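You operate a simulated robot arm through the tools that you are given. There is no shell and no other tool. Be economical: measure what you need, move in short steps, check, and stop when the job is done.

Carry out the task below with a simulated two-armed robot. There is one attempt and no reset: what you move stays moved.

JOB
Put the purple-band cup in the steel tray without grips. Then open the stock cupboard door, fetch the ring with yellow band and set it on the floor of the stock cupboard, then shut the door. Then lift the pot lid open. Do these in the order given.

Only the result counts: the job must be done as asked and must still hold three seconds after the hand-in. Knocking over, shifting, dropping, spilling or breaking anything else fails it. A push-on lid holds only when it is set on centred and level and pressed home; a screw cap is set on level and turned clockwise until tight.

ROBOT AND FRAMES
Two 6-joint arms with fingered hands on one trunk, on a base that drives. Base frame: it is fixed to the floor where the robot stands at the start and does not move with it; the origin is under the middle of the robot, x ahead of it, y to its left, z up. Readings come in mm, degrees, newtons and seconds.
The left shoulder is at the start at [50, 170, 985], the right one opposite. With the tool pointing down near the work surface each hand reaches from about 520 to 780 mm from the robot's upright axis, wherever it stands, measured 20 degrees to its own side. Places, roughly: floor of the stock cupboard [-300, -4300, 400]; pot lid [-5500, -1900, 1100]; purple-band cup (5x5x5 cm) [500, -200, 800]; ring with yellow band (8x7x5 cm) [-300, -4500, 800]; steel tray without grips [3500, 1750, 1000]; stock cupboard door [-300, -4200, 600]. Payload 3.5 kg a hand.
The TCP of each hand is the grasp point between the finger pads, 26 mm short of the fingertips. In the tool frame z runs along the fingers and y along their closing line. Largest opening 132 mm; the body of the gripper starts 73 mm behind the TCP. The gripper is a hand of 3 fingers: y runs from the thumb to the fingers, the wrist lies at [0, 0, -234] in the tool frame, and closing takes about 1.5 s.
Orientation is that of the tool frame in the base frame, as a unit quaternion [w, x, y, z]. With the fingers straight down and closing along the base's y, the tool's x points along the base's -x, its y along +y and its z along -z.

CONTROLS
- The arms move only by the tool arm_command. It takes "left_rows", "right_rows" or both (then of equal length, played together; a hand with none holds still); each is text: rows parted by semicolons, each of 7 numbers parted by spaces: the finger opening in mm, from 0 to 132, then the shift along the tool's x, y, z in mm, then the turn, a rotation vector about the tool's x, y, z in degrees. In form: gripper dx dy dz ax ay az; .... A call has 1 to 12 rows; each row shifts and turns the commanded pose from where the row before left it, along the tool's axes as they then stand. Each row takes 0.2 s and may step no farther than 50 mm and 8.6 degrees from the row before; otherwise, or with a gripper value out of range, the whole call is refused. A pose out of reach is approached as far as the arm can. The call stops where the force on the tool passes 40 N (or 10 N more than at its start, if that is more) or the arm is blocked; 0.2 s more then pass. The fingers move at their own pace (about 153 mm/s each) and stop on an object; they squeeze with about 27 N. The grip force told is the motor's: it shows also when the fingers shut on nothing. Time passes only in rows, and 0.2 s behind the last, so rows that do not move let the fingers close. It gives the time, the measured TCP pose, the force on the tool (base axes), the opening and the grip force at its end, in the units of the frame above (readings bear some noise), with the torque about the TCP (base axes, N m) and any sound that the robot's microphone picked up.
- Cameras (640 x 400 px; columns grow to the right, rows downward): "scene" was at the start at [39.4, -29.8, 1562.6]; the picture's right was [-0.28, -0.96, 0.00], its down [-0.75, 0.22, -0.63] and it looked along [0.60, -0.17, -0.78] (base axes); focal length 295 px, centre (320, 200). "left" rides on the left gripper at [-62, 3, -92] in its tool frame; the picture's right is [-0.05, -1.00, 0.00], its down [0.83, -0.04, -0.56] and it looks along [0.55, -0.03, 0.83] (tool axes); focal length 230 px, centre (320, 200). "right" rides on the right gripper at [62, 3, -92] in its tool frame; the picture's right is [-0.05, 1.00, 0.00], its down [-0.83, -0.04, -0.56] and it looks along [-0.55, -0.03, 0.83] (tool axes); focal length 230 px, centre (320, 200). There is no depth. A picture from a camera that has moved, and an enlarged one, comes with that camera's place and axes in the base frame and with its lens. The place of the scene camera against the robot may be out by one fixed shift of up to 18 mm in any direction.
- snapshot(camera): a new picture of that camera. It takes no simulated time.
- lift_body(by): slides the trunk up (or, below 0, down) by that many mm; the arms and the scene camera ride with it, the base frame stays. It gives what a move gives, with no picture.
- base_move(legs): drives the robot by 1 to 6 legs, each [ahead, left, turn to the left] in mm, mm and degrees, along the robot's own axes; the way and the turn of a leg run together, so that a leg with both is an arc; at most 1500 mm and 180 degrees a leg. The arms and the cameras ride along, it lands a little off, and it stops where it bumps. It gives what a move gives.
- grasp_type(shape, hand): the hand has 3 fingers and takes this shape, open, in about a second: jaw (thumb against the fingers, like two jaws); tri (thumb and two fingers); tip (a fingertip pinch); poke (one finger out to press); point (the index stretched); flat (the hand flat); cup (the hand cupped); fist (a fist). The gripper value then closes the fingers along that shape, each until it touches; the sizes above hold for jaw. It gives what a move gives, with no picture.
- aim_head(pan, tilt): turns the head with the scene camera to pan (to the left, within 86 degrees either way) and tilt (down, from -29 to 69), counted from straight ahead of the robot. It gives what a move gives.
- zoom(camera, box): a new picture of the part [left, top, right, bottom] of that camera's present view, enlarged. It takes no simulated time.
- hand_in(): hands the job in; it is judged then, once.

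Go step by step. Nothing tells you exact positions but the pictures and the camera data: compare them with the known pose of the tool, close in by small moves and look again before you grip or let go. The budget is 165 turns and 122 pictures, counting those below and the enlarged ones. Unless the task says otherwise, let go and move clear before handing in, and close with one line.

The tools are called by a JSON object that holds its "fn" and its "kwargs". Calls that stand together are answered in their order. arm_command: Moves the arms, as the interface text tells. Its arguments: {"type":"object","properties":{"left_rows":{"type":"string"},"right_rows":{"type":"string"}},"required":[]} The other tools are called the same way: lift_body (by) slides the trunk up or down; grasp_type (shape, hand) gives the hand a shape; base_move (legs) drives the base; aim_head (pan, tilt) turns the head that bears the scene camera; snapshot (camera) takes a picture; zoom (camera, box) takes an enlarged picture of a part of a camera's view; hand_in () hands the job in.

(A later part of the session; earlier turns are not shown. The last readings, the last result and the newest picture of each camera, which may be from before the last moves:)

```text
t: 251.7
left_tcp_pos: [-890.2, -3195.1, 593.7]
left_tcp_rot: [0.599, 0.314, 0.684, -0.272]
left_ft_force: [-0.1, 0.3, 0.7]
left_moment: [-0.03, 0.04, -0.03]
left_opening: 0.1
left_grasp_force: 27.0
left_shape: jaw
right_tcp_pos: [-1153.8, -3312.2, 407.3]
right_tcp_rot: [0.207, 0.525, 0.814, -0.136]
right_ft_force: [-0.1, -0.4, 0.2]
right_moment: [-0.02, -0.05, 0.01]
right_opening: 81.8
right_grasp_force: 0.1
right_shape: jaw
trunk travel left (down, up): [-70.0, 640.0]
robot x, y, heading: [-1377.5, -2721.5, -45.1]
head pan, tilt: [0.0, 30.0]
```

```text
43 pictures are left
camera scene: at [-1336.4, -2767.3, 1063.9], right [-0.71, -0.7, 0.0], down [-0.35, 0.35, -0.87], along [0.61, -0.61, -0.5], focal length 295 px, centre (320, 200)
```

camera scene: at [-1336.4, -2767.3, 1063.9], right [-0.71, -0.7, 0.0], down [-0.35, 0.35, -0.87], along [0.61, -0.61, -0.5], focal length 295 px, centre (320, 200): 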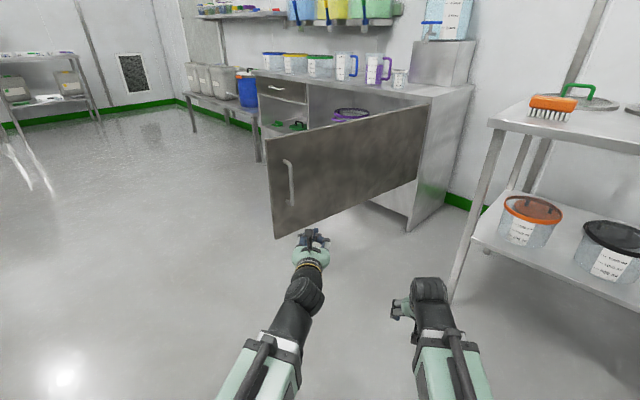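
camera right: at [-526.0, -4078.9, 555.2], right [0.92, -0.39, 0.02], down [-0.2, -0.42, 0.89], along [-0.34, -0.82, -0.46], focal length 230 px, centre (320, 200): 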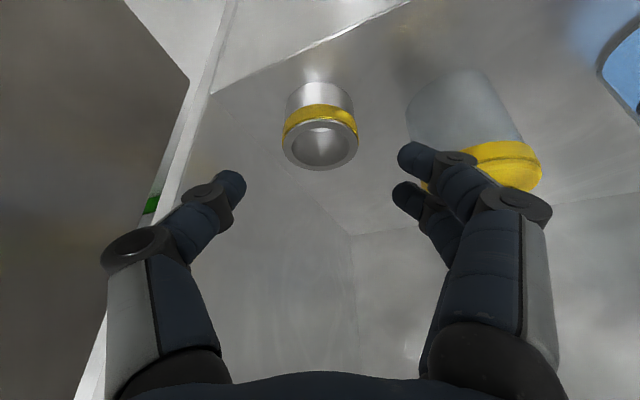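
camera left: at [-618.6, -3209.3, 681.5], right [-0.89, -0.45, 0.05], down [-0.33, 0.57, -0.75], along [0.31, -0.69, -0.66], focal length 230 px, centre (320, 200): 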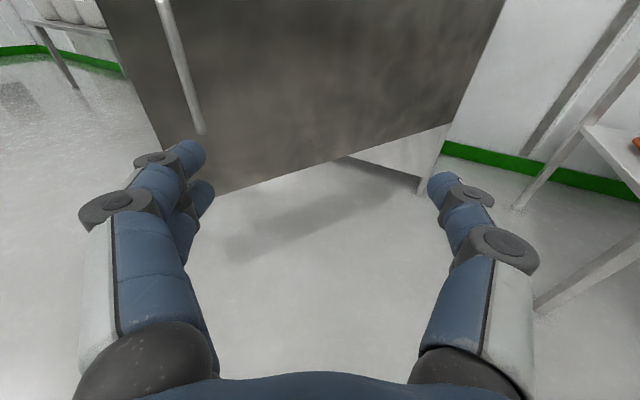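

The door is ahead of the left hand. I'll slide down to level with the door's middle and close most of the gap.

{"fn": "base_move", "kwargs": {"legs": [[209, -209, 0], [140, 130, 0]]}}

{"fn": "snapshot", "kwargs": {"camera": "left"}}

{"fn": "snapshot", "kwargs": {"camera": "scene"}}

```text
t: 254.8
left_tcp_pos: [-700.2, -3495.8, 594.1]
left_tcp_rot: [0.6, 0.314, 0.684, -0.272]
left_ft_force: [-0.4, -0.2, 0.1]
left_moment: [0.05, -0.02, -0.01]
left_opening: 0.0
left_grasp_force: 27.3
left_shape: jaw
right_tcp_pos: [-965.8, -3614.2, 407.7]
right_tcp_rot: [0.206, 0.525, 0.814, -0.137]
right_ft_force: [-0.5, -0.2, 0.2]
right_moment: [0.03, -0.01, -0.02]
right_opening: 81.8
right_grasp_force: 0.1
right_shape: jaw
trunk travel left (down, up): [-70.0, 640.0]
robot x, y, heading: [-1184.8, -3022.1, -45.4]
head pan, tilt: [0.0, 30.0]
```

```text
42 pictures are left
camera left: at [-752.8, -3430.9, 667.1], right [-0.75, -0.66, 0.05], down [-0.46, 0.47, -0.75], along [0.47, -0.58, -0.66], focal length 230 px, centre (320, 200)
```

left: 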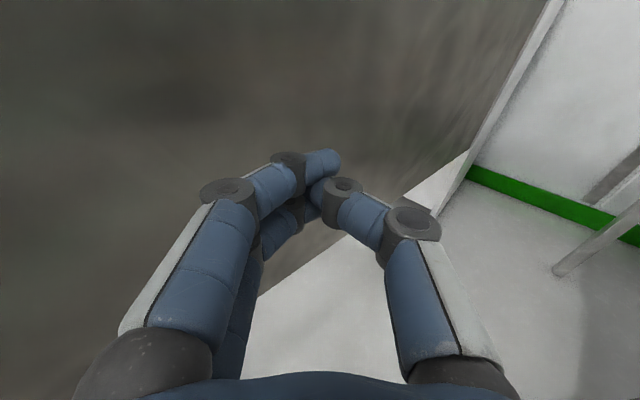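

```text
41 pictures are left
camera scene: at [-1146.2, -3068.9, 1063.9], right [-0.71, -0.7, 0.0], down [-0.35, 0.36, -0.87], along [0.61, -0.62, -0.5], focal length 295 px, centre (320, 200)
```

scene: 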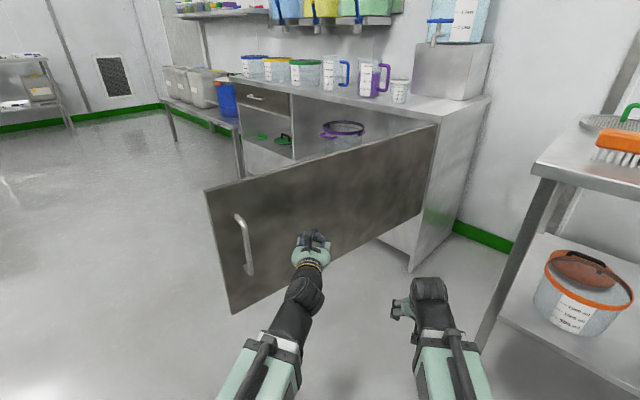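

It's close to contact now. I'll push with short legs along the arc.

{"fn": "base_move", "kwargs": {"legs": [[45, 45, 0], [20, 20, 0], [25, 28, 0], [28, 34, -2], [28, 40, -3], [28, 44, -3]]}}

{"fn": "snapshot", "kwargs": {"camera": "scene"}}

```text
t: 258.3
left_tcp_pos: [-496.5, -3546.5, 593.4]
left_tcp_rot: [0.579, 0.361, 0.661, -0.314]
left_ft_force: [0.4, 0.0, 0.3]
left_moment: [0.02, 0.01, -0.04]
left_opening: 0.0
left_grasp_force: 27.4
left_shape: jaw
right_tcp_pos: [-777.7, -3623.9, 407.0]
right_tcp_rot: [0.196, 0.581, 0.775, -0.15]
right_ft_force: [-1.2, 0.4, -1.1]
right_moment: [0.02, -0.01, 0.02]
right_opening: 81.7
right_grasp_force: 0.1
right_shape: jaw
trunk travel left (down, up): [-70.0, 640.0]
robot x, y, heading: [-911.4, -3010.7, -53.5]
head pan, tilt: [0.0, 30.0]
```

```text
40 pictures are left
camera scene: at [-877.4, -3058.9, 1063.9], right [-0.8, -0.6, 0.0], down [-0.3, 0.4, -0.87], along [0.52, -0.7, -0.5], focal length 295 px, centre (320, 200)
```

scene: 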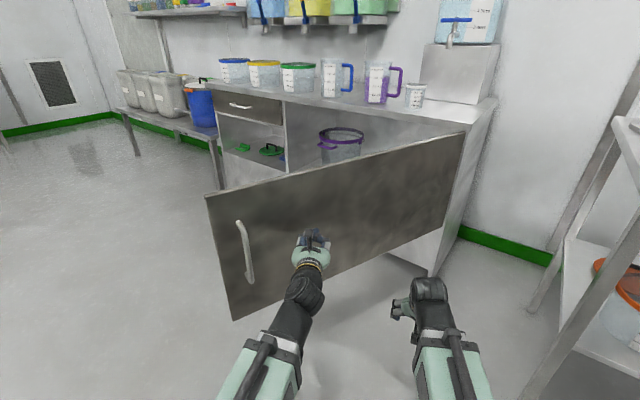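

That's working well. I'll continue along the arc toward closed.

{"fn": "base_move", "kwargs": {"legs": [[27, 81, -2.5], [54, 66, -2.9], [54, 66, -2.9], [56, 60, -2.75], [56, 60, -2.75], [59, 54, -2.75]]}}

{"fn": "snapshot", "kwargs": {"camera": "scene"}}

```text
t: 262.7
left_tcp_pos: [-188.0, -3727.5, 593.2]
left_tcp_rot: [0.528, 0.452, 0.602, -0.394]
left_ft_force: [0.1, 1.1, 0.3]
left_moment: [0.0, -0.01, -0.02]
left_opening: 0.0
left_grasp_force: 27.4
left_shape: jaw
right_tcp_pos: [-479.0, -3721.6, 407.8]
right_tcp_rot: [0.172, 0.688, 0.683, -0.176]
right_ft_force: [-1.2, 0.5, -0.2]
right_moment: [0.0, -0.02, 0.01]
right_opening: 81.6
right_grasp_force: 0.1
right_shape: jaw
trunk travel left (down, up): [-70.0, 640.0]
robot x, y, heading: [-434.7, -3093.1, -70.2]
head pan, tilt: [0.0, 30.0]
```

```text
39 pictures are left
camera scene: at [-410.6, -3149.8, 1063.9], right [-0.94, -0.34, 0.0], down [-0.17, 0.47, -0.87], along [0.3, -0.81, -0.5], focal length 295 px, centre (320, 200)
```

scene: 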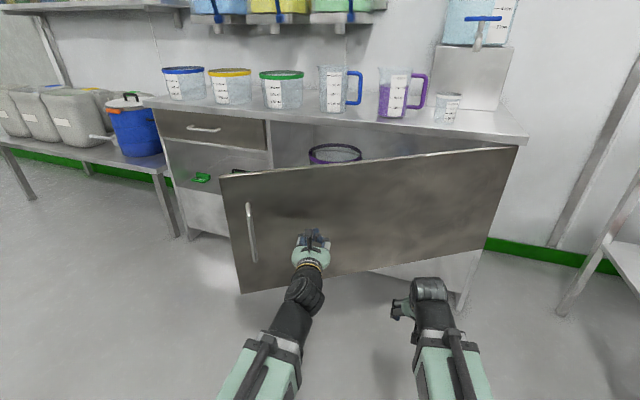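

About 38° to go. I'll do the next stretch of the arc.

{"fn": "base_move", "kwargs": {"legs": [[63, 55, -2.8], [59, 50, -2.9], [59, 50, -2.9], [61, 44, -2.8], [61, 44, -2.8], [50, 25, -2.8]]}}

{"fn": "snapshot", "kwargs": {"camera": "scene"}}

```text
t: 266.9
left_tcp_pos: [-54.0, -4059.5, 593.3]
left_tcp_rot: [0.463, 0.537, 0.528, -0.468]
left_ft_force: [0.2, 0.3, 0.7]
left_moment: [0.0, 0.0, 0.0]
left_opening: 0.1
left_grasp_force: 26.8
left_shape: jaw
right_tcp_pos: [-330.8, -3966.5, 408.0]
right_tcp_rot: [0.144, 0.781, 0.574, -0.2]
right_ft_force: [0.2, -0.1, 0.4]
right_moment: [0.0, 0.02, -0.03]
right_opening: 81.6
right_grasp_force: 0.0
right_shape: jaw
trunk travel left (down, up): [-70.0, 640.0]
robot x, y, heading: [-102.5, -3377.8, -87.0]
head pan, tilt: [0.0, 30.0]
```

```text
38 pictures are left
camera scene: at [-95.1, -3439.8, 1063.9], right [-1.0, -0.05, 0.0], down [-0.03, 0.5, -0.87], along [0.04, -0.86, -0.5], focal length 295 px, centre (320, 200)
```

scene: 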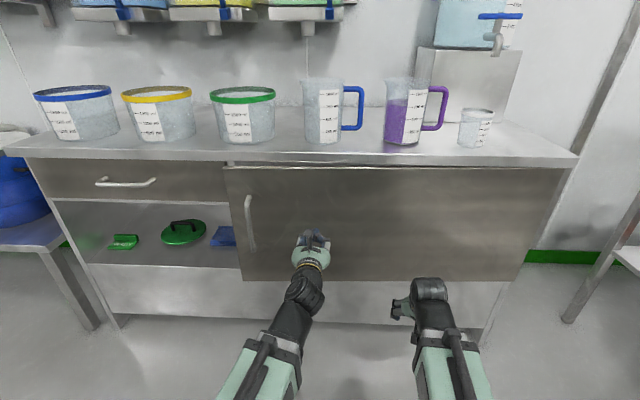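

Nearly shut. I'll push straight ahead in small legs until it stops.

{"fn": "base_move", "kwargs": {"legs": [[25, 0, 0], [15, 0, 0], [15, 0, 0], [10, 0, 0], [10, 0, 0]]}}

{"fn": "snapshot", "kwargs": {"camera": "scene"}}

```text
t: 269.2
left_tcp_pos: [-50.6, -4132.1, 593.1]
left_tcp_rot: [0.464, 0.536, 0.528, -0.468]
left_ft_force: [-2.5, 21.0, -4.8]
left_moment: [-0.02, 0.01, -0.04]
left_opening: 0.1
left_grasp_force: 26.9
left_shape: jaw
right_tcp_pos: [-328.9, -4044.0, 408.1]
right_tcp_rot: [0.145, 0.781, 0.574, -0.201]
right_ft_force: [-0.1, -0.5, -0.4]
right_moment: [0.0, -0.02, 0.02]
right_opening: 81.8
right_grasp_force: 0.1
right_shape: jaw
trunk travel left (down, up): [-70.0, 640.0]
robot x, y, heading: [-99.9, -3454.1, -86.9]
head pan, tilt: [0.0, 30.0]
```

```text
37 pictures are left
camera scene: at [-91.3, -3513.5, 1063.8], right [-1.0, -0.05, 0.0], down [-0.03, 0.5, -0.87], along [0.04, -0.87, -0.5], focal length 295 px, centre (320, 200)
```

scene: 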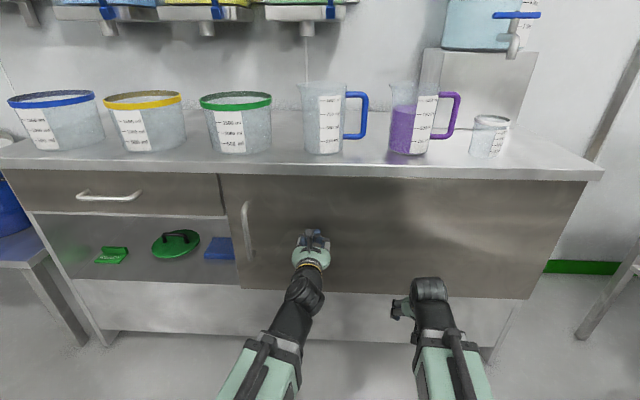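

The door meets resistance (21 N). I'll press a touch more, back away and check the gap.

{"fn": "base_move", "kwargs": {"legs": [[6, 0, 0]]}}

{"fn": "base_move", "kwargs": {"legs": [[-400, 0, 0]]}}

{"fn": "zoom", "kwargs": {"camera": "scene", "box": [180, 120, 500, 320]}}

```text
t: 270.0
left_tcp_pos: [-50.9, -4134.3, 594.0]
left_tcp_rot: [0.463, 0.537, 0.526, -0.469]
left_ft_force: [0.5, 11.6, 0.7]
left_moment: [-0.11, -0.01, 0.01]
left_opening: 0.0
left_grasp_force: 26.6
left_shape: jaw
right_tcp_pos: [-328.4, -4047.4, 409.2]
right_tcp_rot: [0.144, 0.781, 0.573, -0.202]
right_ft_force: [0.3, 0.4, 1.0]
right_moment: [-0.01, 0.0, -0.02]
right_opening: 81.7
right_grasp_force: 0.0
right_shape: jaw
trunk travel left (down, up): [-70.0, 640.0]
robot x, y, heading: [-100.9, -3461.6, -87.1]
head pan, tilt: [0.0, 30.0]
stopped in leg 1: the force on the tool passed its limit at 51 N (the readings are from after the stop); the commanded pose is now the measured one
```

```text
t: 272.5
left_tcp_pos: [-73.1, -3734.1, 593.5]
left_tcp_rot: [0.461, 0.539, 0.526, -0.47]
left_ft_force: [-0.5, 0.3, 0.6]
left_moment: [-0.02, -0.02, 0.04]
left_opening: 0.1
left_grasp_force: 26.9
left_shape: jaw
right_tcp_pos: [-350.0, -3644.8, 407.8]
right_tcp_rot: [0.145, 0.782, 0.573, -0.201]
right_ft_force: [0.1, -0.1, 0.2]
right_moment: [-0.02, 0.0, -0.01]
right_opening: 81.8
right_grasp_force: 0.1
right_shape: jaw
trunk travel left (down, up): [-70.0, 640.0]
robot x, y, heading: [-117.4, -3062.7, -87.0]
head pan, tilt: [0.0, 30.0]
```

```text
2.00 times, centred on (340, 220) of scene
camera zoom: at [-111.2, -3117.6, 1063.9], right [-1.0, -0.05, 0.0], down [-0.02, 0.5, -0.87], along [0.04, -0.86, -0.5], focal length 590 px, centre (280, 160)
```

zoom: 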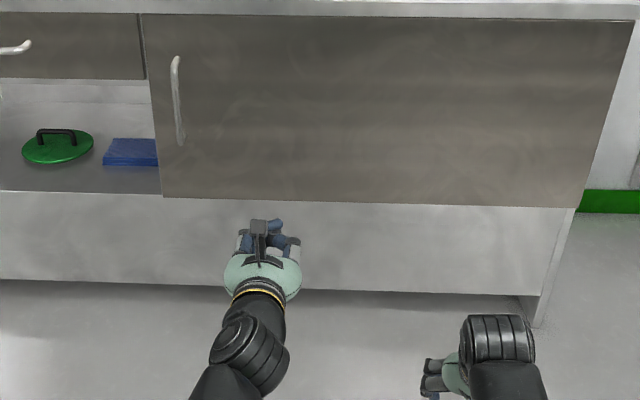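

The door is fully shut. Next is the pot lid far to the west; I'll restore the hands, raise the trunk and turn to look that way.

{"fn": "arm_command", "kwargs": {"left_rows": "60 0 0 0 0 8.2 0;60 0 0 0 0 8.2 0;60 0 0 0 0 8.2 0;60 0 0 0 0 8.2 0;60 0 0 0 0 8.2 0;60 0 0 0 0 8.2 0;60 0 0 0 0 8.2 0;60 0 0 0 0 8.2 0;60 0 0 0 0 8.2 0;60 0 0 0 0 8.2 0;60 30 0 0 0 0 0", "right_rows": "82 0 0 0 0 7.5 0;82 0 0 0 0 7.5 0;82 0 0 0 0 7.5 0;82 0 0 0 0 7.5 0;82 0 0 0 0 0 -8;82 0 0 0 0 0 -8;82 0 0 0 0 0 -4;82 0 0 0 0 0 0;82 0 0 0 0 0 0;82 0 0 0 0 0 0;82 0 0 0 0 0 0"}}

{"fn": "lift_body", "kwargs": {"by": 400}}

{"fn": "lift_body", "kwargs": {"by": 200}}

{"fn": "base_move", "kwargs": {"legs": [[-300, 0, 0], [0, 0, -92]]}}

{"fn": "aim_head", "kwargs": {"pan": 5, "tilt": 15}}

{"fn": "snapshot", "kwargs": {"camera": "scene"}}

```text
t: 274.9
left_tcp_pos: [-73.3, -3703.0, 592.1]
left_tcp_rot: [0.003, 0.716, 0.699, 0.0]
left_ft_force: [-0.2, 0.6, -0.3]
left_moment: [0.03, -0.01, 0.03]
left_opening: 59.6
left_grasp_force: 0.1
left_shape: jaw
right_tcp_pos: [-350.0, -3646.9, 409.2]
right_tcp_rot: [-0.007, 0.693, 0.721, 0.01]
right_ft_force: [0.2, -0.5, 1.1]
right_moment: [0.01, 0.02, -0.01]
right_opening: 81.3
right_grasp_force: 0.1
right_shape: jaw
trunk travel left (down, up): [-70.0, 640.0]
robot x, y, heading: [-117.8, -3057.4, -87.4]
head pan, tilt: [0.0, 30.0]
```

```text
t: 278.7
left_tcp_pos: [-73.3, -3703.6, 993.1]
left_tcp_rot: [0.004, 0.715, 0.699, -0.001]
left_ft_force: [-0.4, -0.8, 0.7]
left_moment: [0.02, 0.02, 0.02]
left_opening: 59.6
left_grasp_force: 0.2
left_shape: jaw
right_tcp_pos: [-349.6, -3646.7, 806.9]
right_tcp_rot: [-0.008, 0.692, 0.722, 0.01]
right_ft_force: [0.0, 0.1, 0.1]
right_moment: [0.02, 0.02, -0.01]
right_opening: 81.6
right_grasp_force: 0.2
right_shape: jaw
trunk travel left (down, up): [-470.0, 240.0]
robot x, y, heading: [-122.5, -3060.3, -87.2]
head pan, tilt: [0.0, 30.0]
```

```text
t: 280.9
left_tcp_pos: [-74.0, -3703.0, 1192.7]
left_tcp_rot: [0.002, 0.714, 0.7, -0.001]
left_ft_force: [-0.3, 0.8, 0.1]
left_moment: [0.01, 0.0, 0.06]
left_opening: 59.7
left_grasp_force: 0.0
left_shape: jaw
right_tcp_pos: [-349.8, -3645.5, 1006.8]
right_tcp_rot: [-0.008, 0.692, 0.721, 0.009]
right_ft_force: [0.1, 0.2, 0.1]
right_moment: [-0.02, 0.05, -0.01]
right_opening: 81.7
right_grasp_force: 0.1
right_shape: jaw
trunk travel left (down, up): [-670.0, 40.0]
robot x, y, heading: [-122.0, -3057.7, -87.2]
head pan, tilt: [0.0, 30.0]
```

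```text
t: 286.8
left_tcp_pos: [-779.8, -2789.7, 1194.4]
left_tcp_rot: [0.002, 1.0, -0.026, -0.003]
left_ft_force: [0.0, 0.5, 0.7]
left_moment: [-0.01, 0.04, -0.01]
left_opening: 59.7
left_grasp_force: 0.0
left_shape: jaw
right_tcp_pos: [-714.1, -2515.3, 1007.6]
right_tcp_rot: [0.001, 1.0, 0.007, 0.012]
right_ft_force: [0.1, -0.8, -0.2]
right_moment: [0.02, 0.02, -0.02]
right_opening: 81.7
right_grasp_force: 0.1
right_shape: jaw
trunk travel left (down, up): [-670.0, 40.0]
robot x, y, heading: [-134.5, -2761.5, -179.0]
head pan, tilt: [0.0, 30.0]
```

```text
t: 287.6
left_tcp_pos: [-779.5, -2789.6, 1193.3]
left_tcp_rot: [0.002, 1.0, -0.025, -0.003]
left_ft_force: [0.0, -0.5, -0.6]
left_moment: [0.04, 0.0, -0.01]
left_opening: 59.7
left_grasp_force: 0.0
left_shape: jaw
right_tcp_pos: [-714.2, -2514.8, 1008.4]
right_tcp_rot: [0.001, 1.0, 0.007, 0.012]
right_ft_force: [0.3, -0.4, 0.6]
right_moment: [0.05, -0.03, 0.0]
right_opening: 81.6
right_grasp_force: 0.0
right_shape: jaw
trunk travel left (down, up): [-670.0, 40.0]
robot x, y, heading: [-134.5, -2758.6, -178.8]
head pan, tilt: [5.0, 15.0]
```

```text
35 pictures are left
camera scene: at [-180.8, -2777.8, 1688.0], right [-0.11, 0.99, 0.0], down [0.26, 0.03, -0.97], along [-0.96, -0.1, -0.26], focal length 295 px, centre (320, 200)
```

scene: 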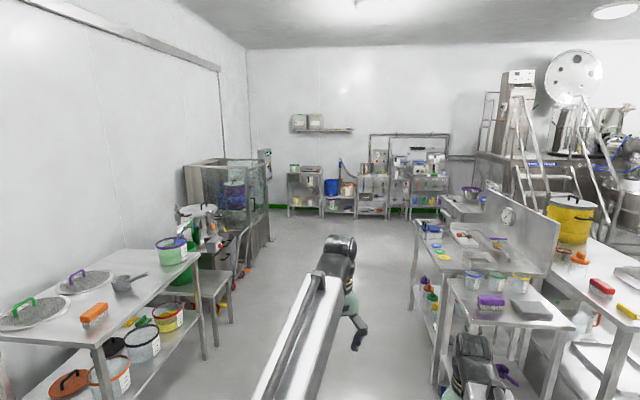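

The pot lid should appear near pixel (403, 155) at the far wall. I'll zoom in there.

{"fn": "zoom", "kwargs": {"camera": "scene", "box": [350, 120, 480, 225]}}

{"fn": "zoom", "kwargs": {"camera": "scene", "box": [440, 40, 640, 230]}}

```text
3.81 times, centred on (415, 172) of scene
camera zoom: at [-180.8, -2777.8, 1688.0], right [-0.11, 0.99, 0.0], down [0.26, 0.03, -0.97], along [-0.96, -0.1, -0.26], focal length 1123 px, centre (-42, 305)
```

zoom: 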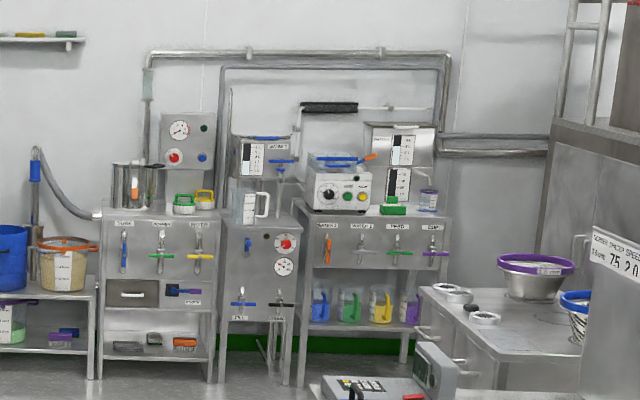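

```text
2.11 times, centred on (540, 135) of scene
camera zoom: at [-180.8, -2777.8, 1688.0], right [-0.11, 0.99, 0.0], down [0.26, 0.03, -0.97], along [-0.96, -0.1, -0.26], focal length 621 px, centre (-143, 337)
```

zoom: 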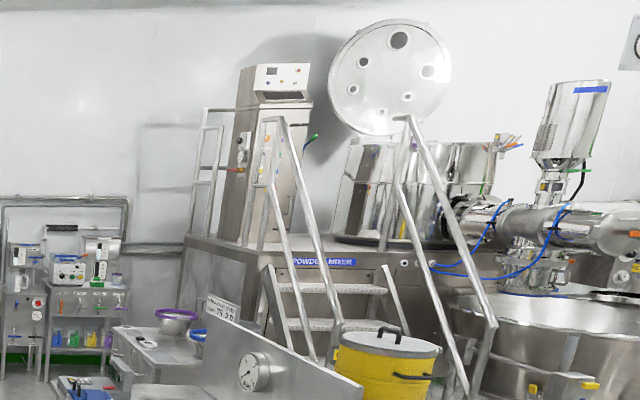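

I can't resolve the lid from here. The aisle to the west is clear, so I'll drive closer.

{"fn": "base_move", "kwargs": {"legs": [[1500, 0, 0], [1500, 0, 0], [800, 0, 0]]}}

{"fn": "aim_head", "kwargs": {"pan": -30, "tilt": 15}}

{"fn": "snapshot", "kwargs": {"camera": "scene"}}

```text
t: 305.9
left_tcp_pos: [-4574.7, -2855.8, 1192.5]
left_tcp_rot: [0.002, 1.0, -0.028, -0.003]
left_ft_force: [0.4, 0.0, -0.3]
left_moment: [0.0, 0.02, 0.03]
left_opening: 59.4
left_grasp_force: 0.0
left_shape: jaw
right_tcp_pos: [-4507.3, -2581.4, 1006.8]
right_tcp_rot: [0.002, 1.0, 0.006, 0.012]
right_ft_force: [-0.2, 0.0, -0.6]
right_moment: [-0.01, -0.02, 0.02]
right_opening: 81.3
right_grasp_force: 0.0
right_shape: jaw
trunk travel left (down, up): [-670.0, 40.0]
robot x, y, heading: [-3927.4, -2830.4, -179.2]
head pan, tilt: [5.0, 15.0]
```

```text
t: 306.9
left_tcp_pos: [-4572.0, -2856.9, 1193.3]
left_tcp_rot: [0.001, 1.0, -0.028, -0.002]
left_ft_force: [0.5, -0.5, 0.3]
left_moment: [0.02, 0.01, -0.02]
left_opening: 59.5
left_grasp_force: 0.1
left_shape: jaw
right_tcp_pos: [-4506.2, -2582.5, 1008.0]
right_tcp_rot: [0.001, 1.0, 0.003, 0.012]
right_ft_force: [0.0, 0.0, 0.2]
right_moment: [0.0, 0.0, 0.0]
right_opening: 81.3
right_grasp_force: 0.0
right_shape: jaw
trunk travel left (down, up): [-670.0, 40.0]
robot x, y, heading: [-3928.4, -2829.0, -179.2]
head pan, tilt: [-30.0, 15.0]
```

```text
32 pictures are left
camera scene: at [-3962.3, -2793.6, 1688.1], right [0.49, 0.87, 0.0], down [0.23, -0.13, -0.97], along [-0.84, 0.47, -0.26], focal length 295 px, centre (320, 200)
```

scene: 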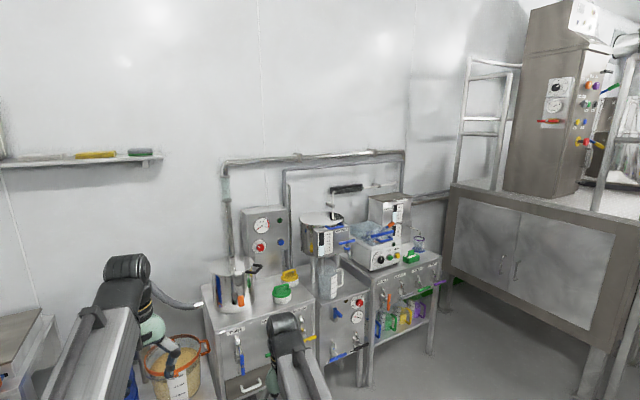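

{"fn": "zoom", "kwargs": {"camera": "scene", "box": [270, 170, 400, 290]}}

{"fn": "zoom", "kwargs": {"camera": "scene", "box": [190, 230, 340, 400]}}

```text
3.33 times, centred on (335, 230) of scene
camera zoom: at [-3962.3, -2793.6, 1688.1], right [0.49, 0.87, 0.0], down [0.23, -0.13, -0.97], along [-0.84, 0.47, -0.26], focal length 983 px, centre (270, 100)
```

zoom: 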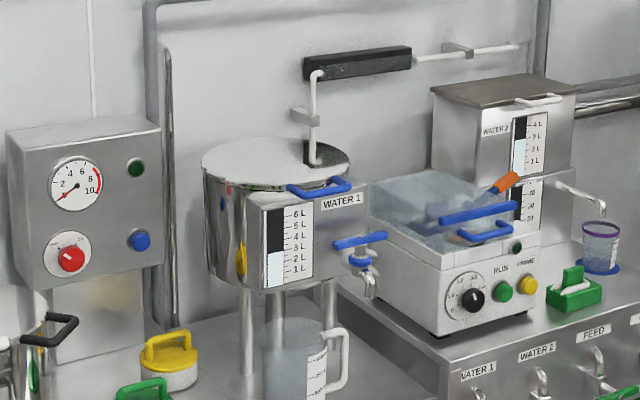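

```text
2.35 times, centred on (265, 315) of scene
camera zoom: at [-3962.3, -2793.6, 1688.1], right [0.49, 0.87, 0.0], down [0.23, -0.13, -0.97], along [-0.84, 0.47, -0.26], focal length 694 px, centre (449, -71)
```

zoom: 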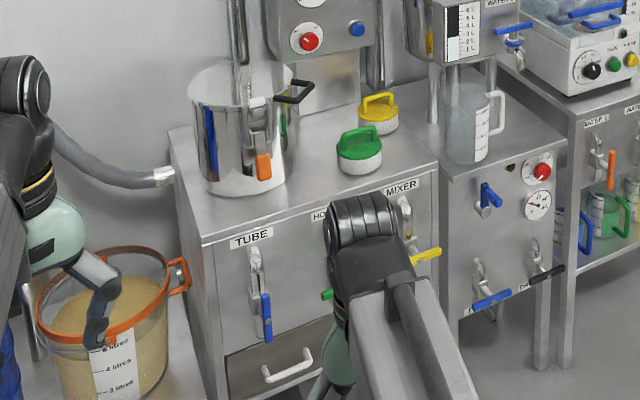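

The pot is the "WATER 1" vessel with a blue loop handle on the lid's front, near [-5315, -1942, 1100]; the lid is hinged at the back. I'll drive over in front of it and look closely.

{"fn": "base_move", "kwargs": {"legs": [[420, 0, -0.8], [0, -880, 0]]}}

{"fn": "aim_head", "kwargs": {"pan": 0, "tilt": 25}}

{"fn": "snapshot", "kwargs": {"camera": "scene"}}

```text
t: 313.8
left_tcp_pos: [-5000.2, -1972.2, 1192.7]
left_tcp_rot: [0.002, 1.0, -0.03, -0.002]
left_ft_force: [-0.2, 0.5, -0.5]
left_moment: [0.01, 0.05, 0.0]
left_opening: 59.4
left_grasp_force: 0.1
left_shape: jaw
right_tcp_pos: [-4932.0, -1697.9, 1007.5]
right_tcp_rot: [0.002, 1.0, 0.001, 0.013]
right_ft_force: [0.4, 0.0, 0.3]
right_moment: [-0.01, 0.01, -0.02]
right_opening: 81.6
right_grasp_force: 0.1
right_shape: jaw
trunk travel left (down, up): [-670.0, 40.0]
robot x, y, heading: [-4354.3, -1950.9, -179.5]
head pan, tilt: [-30.0, 15.0]
```

```text
t: 314.7
left_tcp_pos: [-5000.9, -1971.9, 1193.0]
left_tcp_rot: [0.002, 1.0, -0.03, -0.002]
left_ft_force: [0.2, 0.0, -0.6]
left_moment: [-0.01, -0.01, 0.03]
left_opening: 59.4
left_grasp_force: 0.1
left_shape: jaw
right_tcp_pos: [-4932.8, -1699.0, 1008.1]
right_tcp_rot: [0.002, 1.0, 0.001, 0.012]
right_ft_force: [-0.7, -0.5, -1.0]
right_moment: [0.01, 0.0, -0.01]
right_opening: 81.5
right_grasp_force: 0.0
right_shape: jaw
trunk travel left (down, up): [-670.0, 40.0]
robot x, y, heading: [-4354.9, -1948.4, -179.7]
head pan, tilt: [0.0, 25.0]
```

```text
29 pictures are left
camera scene: at [-4400.3, -1959.1, 1671.9], right [-0.01, 1.0, 0.0], down [0.42, 0.0, -0.91], along [-0.91, -0.01, -0.42], focal length 295 px, centre (320, 200)
```

scene: 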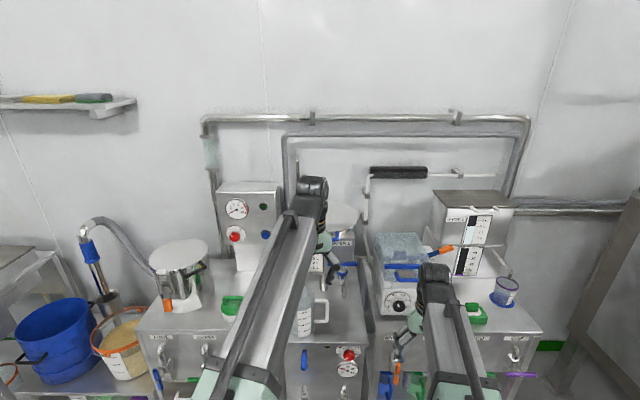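

The WATER 1 pot matches the given place and is behind my left arm. I'll turn the left hand to point ahead so its camera views the lid handle.

{"fn": "arm_command", "kwargs": {"left_rows": "60 0 0 0 0 -8.2 0;60 0 0 0 0 -8.2 0;60 0 0 0 0 -8.2 0;60 0 0 0 0 -8.2 0;60 0 0 0 0 -8.2 0;60 0 0 0 0 -8.2 0;60 0 0 0 0 -8.2 0;60 0 0 0 0 -8.2 0;60 0 0 0 0 -8.2 0;60 0 0 0 0 -8.2 0;60 0 0 0 0 -8 0;60 0 0 0 0 0 0"}}

{"fn": "snapshot", "kwargs": {"camera": "left"}}

{"fn": "zoom", "kwargs": {"camera": "scene", "box": [240, 150, 440, 330]}}

```text
t: 317.3
left_tcp_pos: [-5033.6, -1961.0, 1200.4]
left_tcp_rot: [-0.02, 0.712, -0.023, -0.702]
left_ft_force: [0.5, 0.4, 0.8]
left_moment: [0.04, -0.03, -0.02]
left_opening: 59.4
left_grasp_force: 0.1
left_shape: jaw
left hand out of reach, approached as far as the arm can: row 8, 9, 10, 11
right_tcp_pos: [-4932.3, -1698.8, 1007.2]
right_tcp_rot: [0.001, 1.0, 0.002, 0.012]
right_ft_force: [0.6, -0.1, -0.6]
right_moment: [-0.01, -0.03, -0.02]
right_opening: 81.5
right_grasp_force: 0.0
right_shape: jaw
trunk travel left (down, up): [-670.0, 40.0]
robot x, y, heading: [-4357.3, -1950.3, -179.6]
head pan, tilt: [0.0, 25.0]
```

```text
28 pictures are left
camera left: at [-4943.5, -1968.4, 1262.6], right [0.06, 1.0, 0.05], down [0.57, 0.01, -0.82], along [-0.82, 0.08, -0.57], focal length 230 px, centre (320, 200)
```

left: 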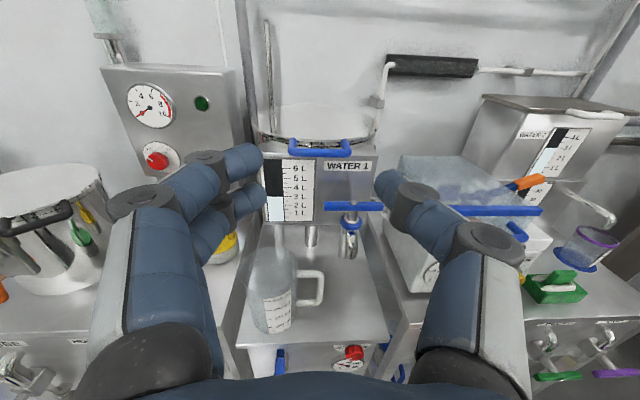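

```text
2.22 times, centred on (340, 240) of scene
camera zoom: at [-4400.2, -1959.1, 1671.8], right [-0.01, 1.0, 0.0], down [0.42, 0.0, -0.91], along [-0.91, -0.01, -0.42], focal length 655 px, centre (276, 111)
```

zoom: 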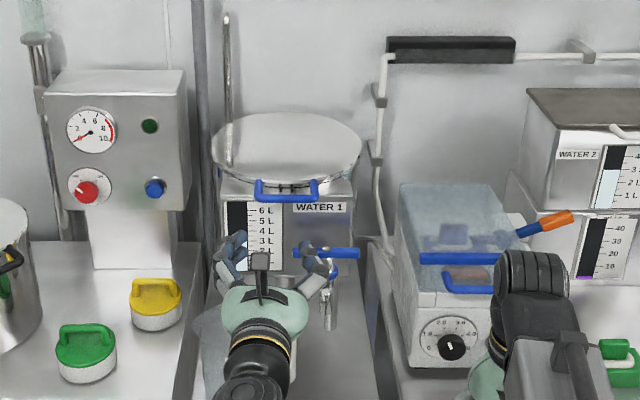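

The bar of the blue handle lies along y, around [-5300, -1939, 1111]. I'll roll the left hand 90° so the fingers come above the bar and the thumb below it.

{"fn": "arm_command", "kwargs": {"left_rows": "60 0 0 0 0 0 8.2;60 0 0 0 0 0 8.2;60 0 0 0 0 0 8.2;60 0 0 0 0 0 8.2;60 0 0 0 0 0 8.2;60 0 0 0 0 0 8.2;60 0 0 0 0 0 8.2;60 0 0 0 0 0 8.2;60 0 0 0 0 0 8.2;60 0 0 0 0 0 8.2;60 0 0 0 0 0 8;60 0 0 0 0 0 0"}}

{"fn": "snapshot", "kwargs": {"camera": "left"}}

```text
t: 319.9
left_tcp_pos: [-5034.0, -1960.5, 1200.0]
left_tcp_rot: [-0.487, -0.482, 0.515, 0.515]
left_ft_force: [-0.4, 0.0, -0.1]
left_moment: [0.0, 0.0, 0.02]
left_opening: 59.5
left_grasp_force: 0.0
left_shape: jaw
right_tcp_pos: [-4931.0, -1697.4, 1008.3]
right_tcp_rot: [0.001, 1.0, 0.002, 0.013]
right_ft_force: [0.4, 1.3, 0.3]
right_moment: [0.02, 0.05, -0.01]
right_opening: 81.5
right_grasp_force: 0.0
right_shape: jaw
trunk travel left (down, up): [-670.0, 40.0]
robot x, y, heading: [-4356.2, -1950.6, -179.5]
head pan, tilt: [0.0, 25.0]
```

```text
26 pictures are left
camera left: at [-4939.1, -1904.2, 1202.6], right [0.0, 0.05, -1.0], down [0.5, -0.86, -0.04], along [-0.86, -0.5, -0.02], focal length 230 px, centre (320, 200)
```

left: 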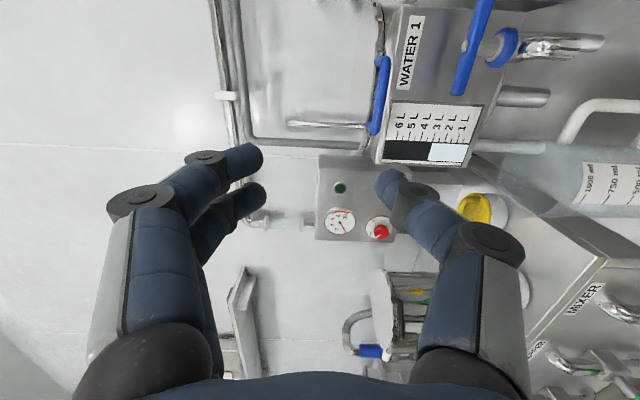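

The roll succeeded and the fingers are now horizontal, closing vertically. I'll lower the hand to handle height, tuck the right hand back and move the base 120 mm closer.

{"fn": "arm_command", "kwargs": {"left_rows": "70 -2 -30 0 0 0 0;70 -2 -30 0 0 0 0;70 -1 -27 0 0 0 0;70 0 0 0 0 0 0", "right_rows": "82 40 0 -30 0 0 0;82 40 0 -30 0 0 0;82 20 0 -30 0 0 0;82 0 0 0 0 0 0"}}

{"fn": "base_move", "kwargs": {"legs": [[120, 0, 0]]}}

{"fn": "snapshot", "kwargs": {"camera": "left"}}

{"fn": "zoom", "kwargs": {"camera": "scene", "box": [240, 180, 440, 330]}}

```text
t: 320.9
left_tcp_pos: [-5033.0, -1956.3, 1112.7]
left_tcp_rot: [-0.486, -0.483, 0.515, 0.515]
left_ft_force: [-0.6, -0.1, -0.2]
left_moment: [-0.02, 0.02, 0.0]
left_opening: 69.4
left_grasp_force: 0.0
left_shape: jaw
right_tcp_pos: [-4833.8, -1696.9, 1099.8]
right_tcp_rot: [0.001, 1.0, 0.001, 0.011]
right_ft_force: [0.1, -0.3, 0.7]
right_moment: [0.05, -0.01, 0.0]
right_opening: 81.3
right_grasp_force: 0.0
right_shape: jaw
trunk travel left (down, up): [-670.0, 40.0]
robot x, y, heading: [-4354.9, -1950.2, -179.6]
head pan, tilt: [0.0, 25.0]
```

```text
t: 322.2
left_tcp_pos: [-5155.7, -1957.0, 1113.5]
left_tcp_rot: [-0.486, -0.483, 0.515, 0.515]
left_ft_force: [0.3, 0.3, 0.5]
left_moment: [0.01, 0.03, 0.0]
left_opening: 69.2
left_grasp_force: 0.0
left_shape: jaw
right_tcp_pos: [-4955.3, -1697.5, 1100.6]
right_tcp_rot: [0.002, 1.0, 0.001, 0.013]
right_ft_force: [-0.3, 0.0, -0.6]
right_moment: [-0.01, -0.01, 0.04]
right_opening: 81.5
right_grasp_force: 0.1
right_shape: jaw
trunk travel left (down, up): [-670.0, 40.0]
robot x, y, heading: [-4472.9, -1950.3, -179.5]
head pan, tilt: [0.0, 25.0]
```

```text
25 pictures are left
camera left: at [-5060.0, -1899.7, 1115.1], right [0.0, 0.05, -1.0], down [0.5, -0.86, -0.04], along [-0.86, -0.5, -0.02], focal length 230 px, centre (320, 200)
```

left: 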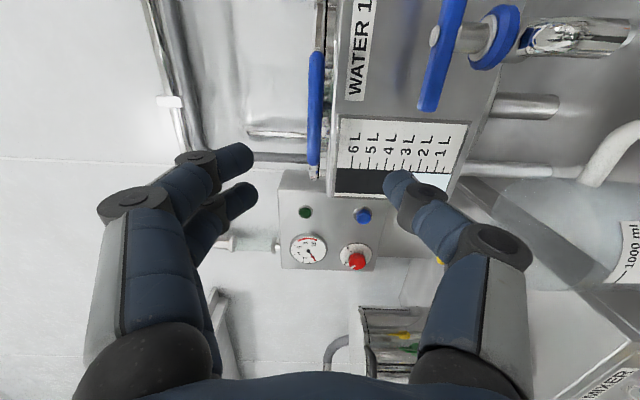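

```text
2.67 times, centred on (340, 255) of scene
camera zoom: at [-4523.0, -1960.3, 1671.7], right [-0.01, 1.0, 0.0], down [0.42, 0.0, -0.91], along [-0.91, -0.01, -0.42], focal length 786 px, centre (267, 53)
```

zoom: 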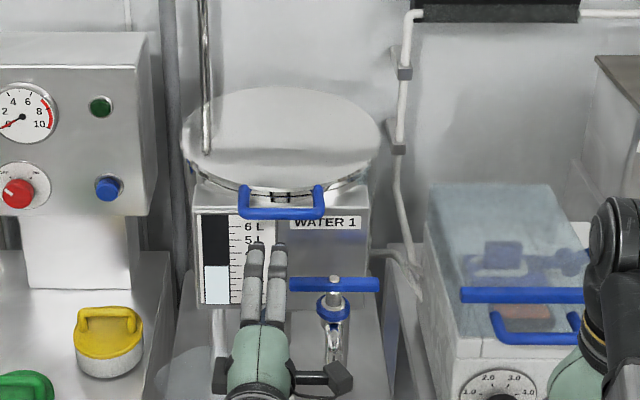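

The view is clear: the bar is at about [-5277, -1939, 1117], and the vessel's front face is about 40 mm behind it. I'll advance so the fingers straddle the bar.

{"fn": "arm_command", "kwargs": {"left_rows": "70 -5 2 30 0 0 0;70 -5 1 30 0 0 0;70 0 0 30 0 0 0;70 0 0 18 0 0 0;70 0 0 0 0 0 0"}}

{"fn": "snapshot", "kwargs": {"camera": "left"}}

{"fn": "zoom", "kwargs": {"camera": "scene", "box": [270, 190, 400, 300]}}

```text
t: 323.4
left_tcp_pos: [-5261.3, -1941.1, 1118.3]
left_tcp_rot: [-0.486, -0.482, 0.514, 0.516]
left_ft_force: [-0.2, -0.3, -0.7]
left_moment: [0.0, 0.0, 0.0]
left_opening: 69.0
left_grasp_force: 0.1
left_shape: jaw
right_tcp_pos: [-4954.0, -1697.6, 1099.3]
right_tcp_rot: [0.001, 1.0, 0.001, 0.012]
right_ft_force: [0.5, 0.3, 0.5]
right_moment: [0.02, 0.01, 0.04]
right_opening: 81.8
right_grasp_force: 0.2
right_shape: jaw
trunk travel left (down, up): [-670.0, 40.0]
robot x, y, heading: [-4471.8, -1950.3, -179.5]
head pan, tilt: [0.0, 25.0]
```

```text
23 pictures are left
camera left: at [-5166.0, -1884.0, 1120.2], right [0.0, 0.05, -1.0], down [0.5, -0.86, -0.04], along [-0.86, -0.5, -0.02], focal length 230 px, centre (320, 200)
```

left: 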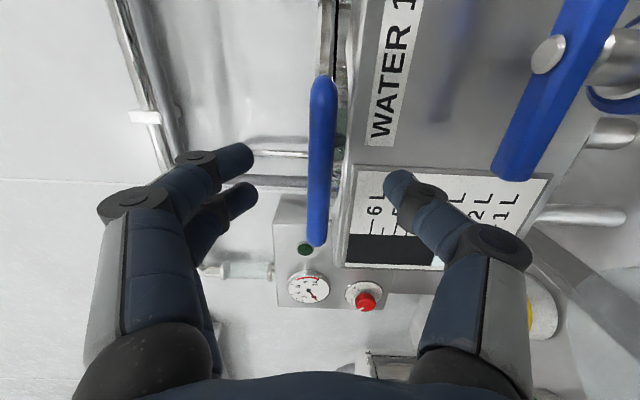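

```text
3.64 times, centred on (335, 245) of scene
camera zoom: at [-4520.4, -1960.3, 1671.8], right [-0.01, 1.0, 0.0], down [0.42, 0.0, -0.91], along [-0.91, -0.01, -0.42], focal length 1072 px, centre (266, 36)
```

zoom: 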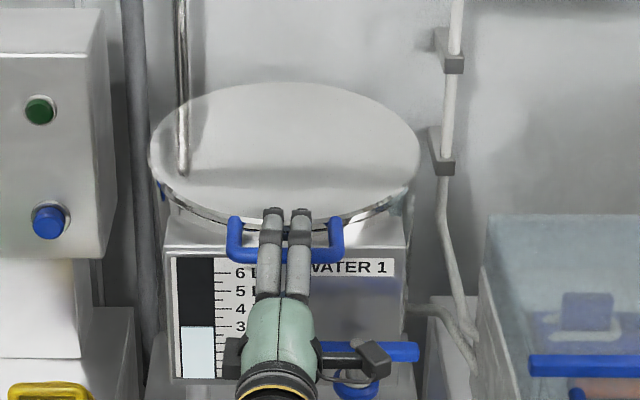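

The bar is at x≈-5284, z≈1118. I'll advance 22 mm and close on it.

{"fn": "arm_command", "kwargs": {"left_rows": "70 0 0 12 0 0 0;70 0 0 10 0 0 0;70 0 0 0 0 0 0;0 0 0 0 0 0 0;0 0 0 0 0 0 0;0 0 0 0 0 0 0;0 0 0 0 0 0 0;0 0 0 0 0 0 0;0 0 0 0 0 0 0"}}

{"fn": "snapshot", "kwargs": {"camera": "left"}}

```text
t: 325.4
left_tcp_pos: [-5284.6, -1939.6, 1116.4]
left_tcp_rot: [-0.486, -0.482, 0.514, 0.516]
left_ft_force: [-8.7, 0.7, 0.1]
left_moment: [0.03, 0.02, -0.02]
left_opening: 0.0
left_grasp_force: 27.1
left_shape: jaw
right_tcp_pos: [-4954.5, -1697.2, 1100.7]
right_tcp_rot: [0.002, 1.0, 0.0, 0.013]
right_ft_force: [0.8, 0.1, -0.2]
right_moment: [-0.02, -0.04, -0.01]
right_opening: 81.6
right_grasp_force: 0.1
right_shape: jaw
trunk travel left (down, up): [-670.0, 40.0]
robot x, y, heading: [-4475.7, -1952.7, -179.5]
head pan, tilt: [0.0, 25.0]
```

```text
21 pictures are left
camera left: at [-5188.5, -1882.2, 1119.3], right [0.0, 0.05, -1.0], down [0.5, -0.86, -0.04], along [-0.86, -0.5, -0.02], focal length 230 px, centre (320, 200)
```

left: 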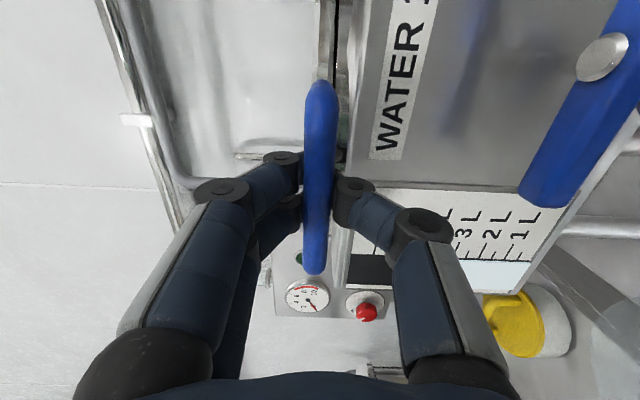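

The bar is wrapped by the fingers. I'll start lifting along the lid's arc and watch the force.

{"fn": "arm_command", "kwargs": {"left_rows": "0 0 10 0.2 0 0 0;0 0 12 0.6 0 0 0;0 0 12 1.2 0 0 0;0 0 12 1.8 0 0 0;0 0 0 0 0 0 0"}}

{"fn": "zoom", "kwargs": {"camera": "scene", "box": [250, 160, 420, 300]}}

```text
t: 326.6
left_tcp_pos: [-5287.1, -1939.1, 1163.5]
left_tcp_rot: [-0.487, -0.483, 0.514, 0.515]
left_ft_force: [-10.3, -0.3, -4.9]
left_moment: [0.03, -0.07, 0.0]
left_opening: 0.0
left_grasp_force: 27.5
left_shape: jaw
right_tcp_pos: [-4956.0, -1698.1, 1100.9]
right_tcp_rot: [0.002, 1.0, 0.0, 0.013]
right_ft_force: [0.3, -0.1, -0.1]
right_moment: [-0.02, 0.02, 0.02]
right_opening: 81.4
right_grasp_force: 0.0
right_shape: jaw
trunk travel left (down, up): [-670.0, 40.0]
robot x, y, heading: [-4476.7, -1948.9, -179.7]
head pan, tilt: [0.0, 25.0]
```

```text
2.86 times, centred on (335, 230) of scene
camera zoom: at [-4522.6, -1960.4, 1671.7], right [-0.01, 1.0, 0.0], down [0.42, 0.0, -0.91], along [-0.91, -0.01, -0.42], focal length 842 px, centre (277, 114)
```

zoom: 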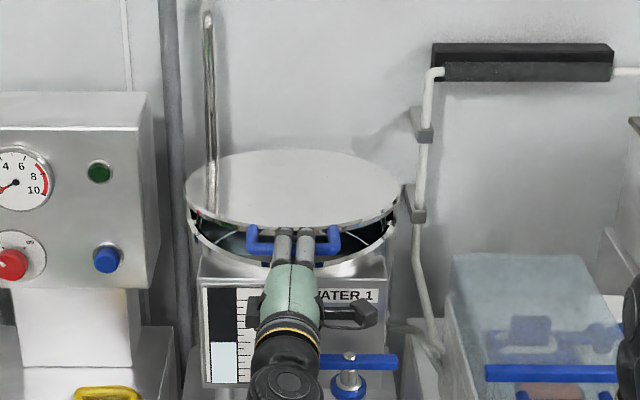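

The lid opens on a rear hinge. I'll keep going along the arc to about 40°.

{"fn": "arm_command", "kwargs": {"left_rows": "0 0 13.6 3.2 0 0 0;0 0 13.6 3.2 0 0 0;0 0 13.6 3.2 0 0 0;0 0 13 5 0 0 0;0 0 13 5 0 0 0;0 0 13 5 0 0 0;0 0 12.2 6.7 0 0 0;0 0 12.2 6.7 0 0 0;0 0 12.2 6.7 0 0 0;0 0 11.1 8.3 0 0 0;0 0 11.1 8.3 0 0 0;0 0 11.1 8.3 0 0 0"}}

{"fn": "zoom", "kwargs": {"camera": "scene", "box": [250, 120, 420, 280]}}

```text
t: 329.2
left_tcp_pos: [-5354.9, -1933.6, 1312.0]
left_tcp_rot: [-0.487, -0.483, 0.514, 0.516]
left_ft_force: [-4.2, -3.9, -5.8]
left_moment: [-0.01, -0.01, 0.03]
left_opening: 0.0
left_grasp_force: 26.9
left_shape: jaw
right_tcp_pos: [-4954.6, -1697.9, 1099.5]
right_tcp_rot: [0.002, 1.0, 0.001, 0.013]
right_ft_force: [0.4, -0.2, -0.3]
right_moment: [-0.01, -0.02, 0.0]
right_opening: 81.6
right_grasp_force: 0.0
right_shape: jaw
trunk travel left (down, up): [-670.0, 40.0]
robot x, y, heading: [-4473.2, -1952.4, -179.4]
head pan, tilt: [0.0, 25.0]
```

```text
2.50 times, centred on (335, 200) of scene
camera zoom: at [-4521.6, -1961.0, 1671.8], right [-0.01, 1.0, 0.0], down [0.42, 0.0, -0.91], along [-0.91, -0.01, -0.42], focal length 737 px, centre (282, 200)
```

zoom: 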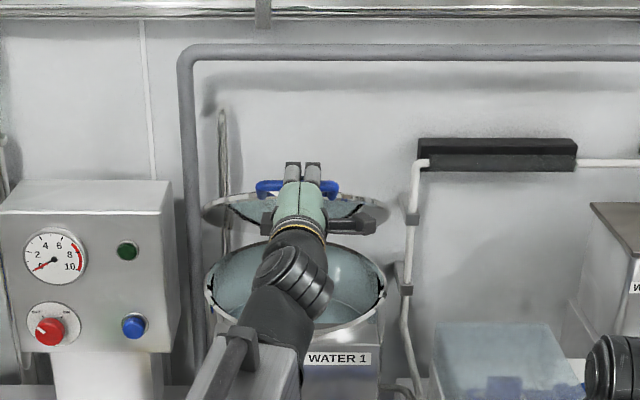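

The lid is at about 40°. I'll continue the arc, compensating for a slight sideways drift.

{"fn": "arm_command", "kwargs": {"left_rows": "0 0.7 9.9 9.9 0 0 0;0 0.7 9.9 9.9 0 0 0;0 0.7 9.9 9.9 0 0 0;0 0.7 8.4 11.1 0 0 0;0 0.7 8.4 11.1 0 0 0;0 0.7 8.4 11.1 0 0 0;0 0.7 6.7 12.2 0 0 0;0 0.7 6.7 12.2 0 0 0;0 0.7 6.7 12.2 0 0 0;0 0 0 0 0 0 0"}}

{"fn": "zoom", "kwargs": {"camera": "scene", "box": [250, 100, 420, 280]}}

```text
t: 331.4
left_tcp_pos: [-5409.9, -1938.5, 1367.1]
left_tcp_rot: [-0.486, -0.483, 0.515, 0.515]
left_ft_force: [-8.6, 13.2, -15.8]
left_moment: [0.15, 0.14, 0.03]
left_opening: 0.1
left_grasp_force: 26.9
left_shape: jaw
left hand out of reach, approached as far as the arm can: row 6, 7, 8, 9
right_tcp_pos: [-4955.4, -1696.8, 1098.5]
right_tcp_rot: [0.002, 1.0, 0.0, 0.014]
right_ft_force: [-0.3, 0.7, 0.7]
right_moment: [0.01, 0.02, -0.01]
right_opening: 81.7
right_grasp_force: 0.1
right_shape: jaw
trunk travel left (down, up): [-670.0, 40.0]
robot x, y, heading: [-4477.1, -1952.7, -179.3]
head pan, tilt: [0.0, 25.0]
```

```text
2.22 times, centred on (335, 190) of scene
camera zoom: at [-4524.2, -1957.8, 1671.6], right [-0.01, 1.0, 0.0], down [0.42, 0.0, -0.91], along [-0.91, -0.01, -0.42], focal length 655 px, centre (287, 222)
```

zoom: 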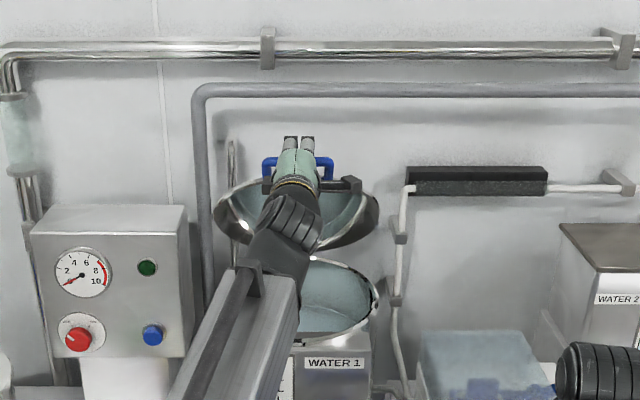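

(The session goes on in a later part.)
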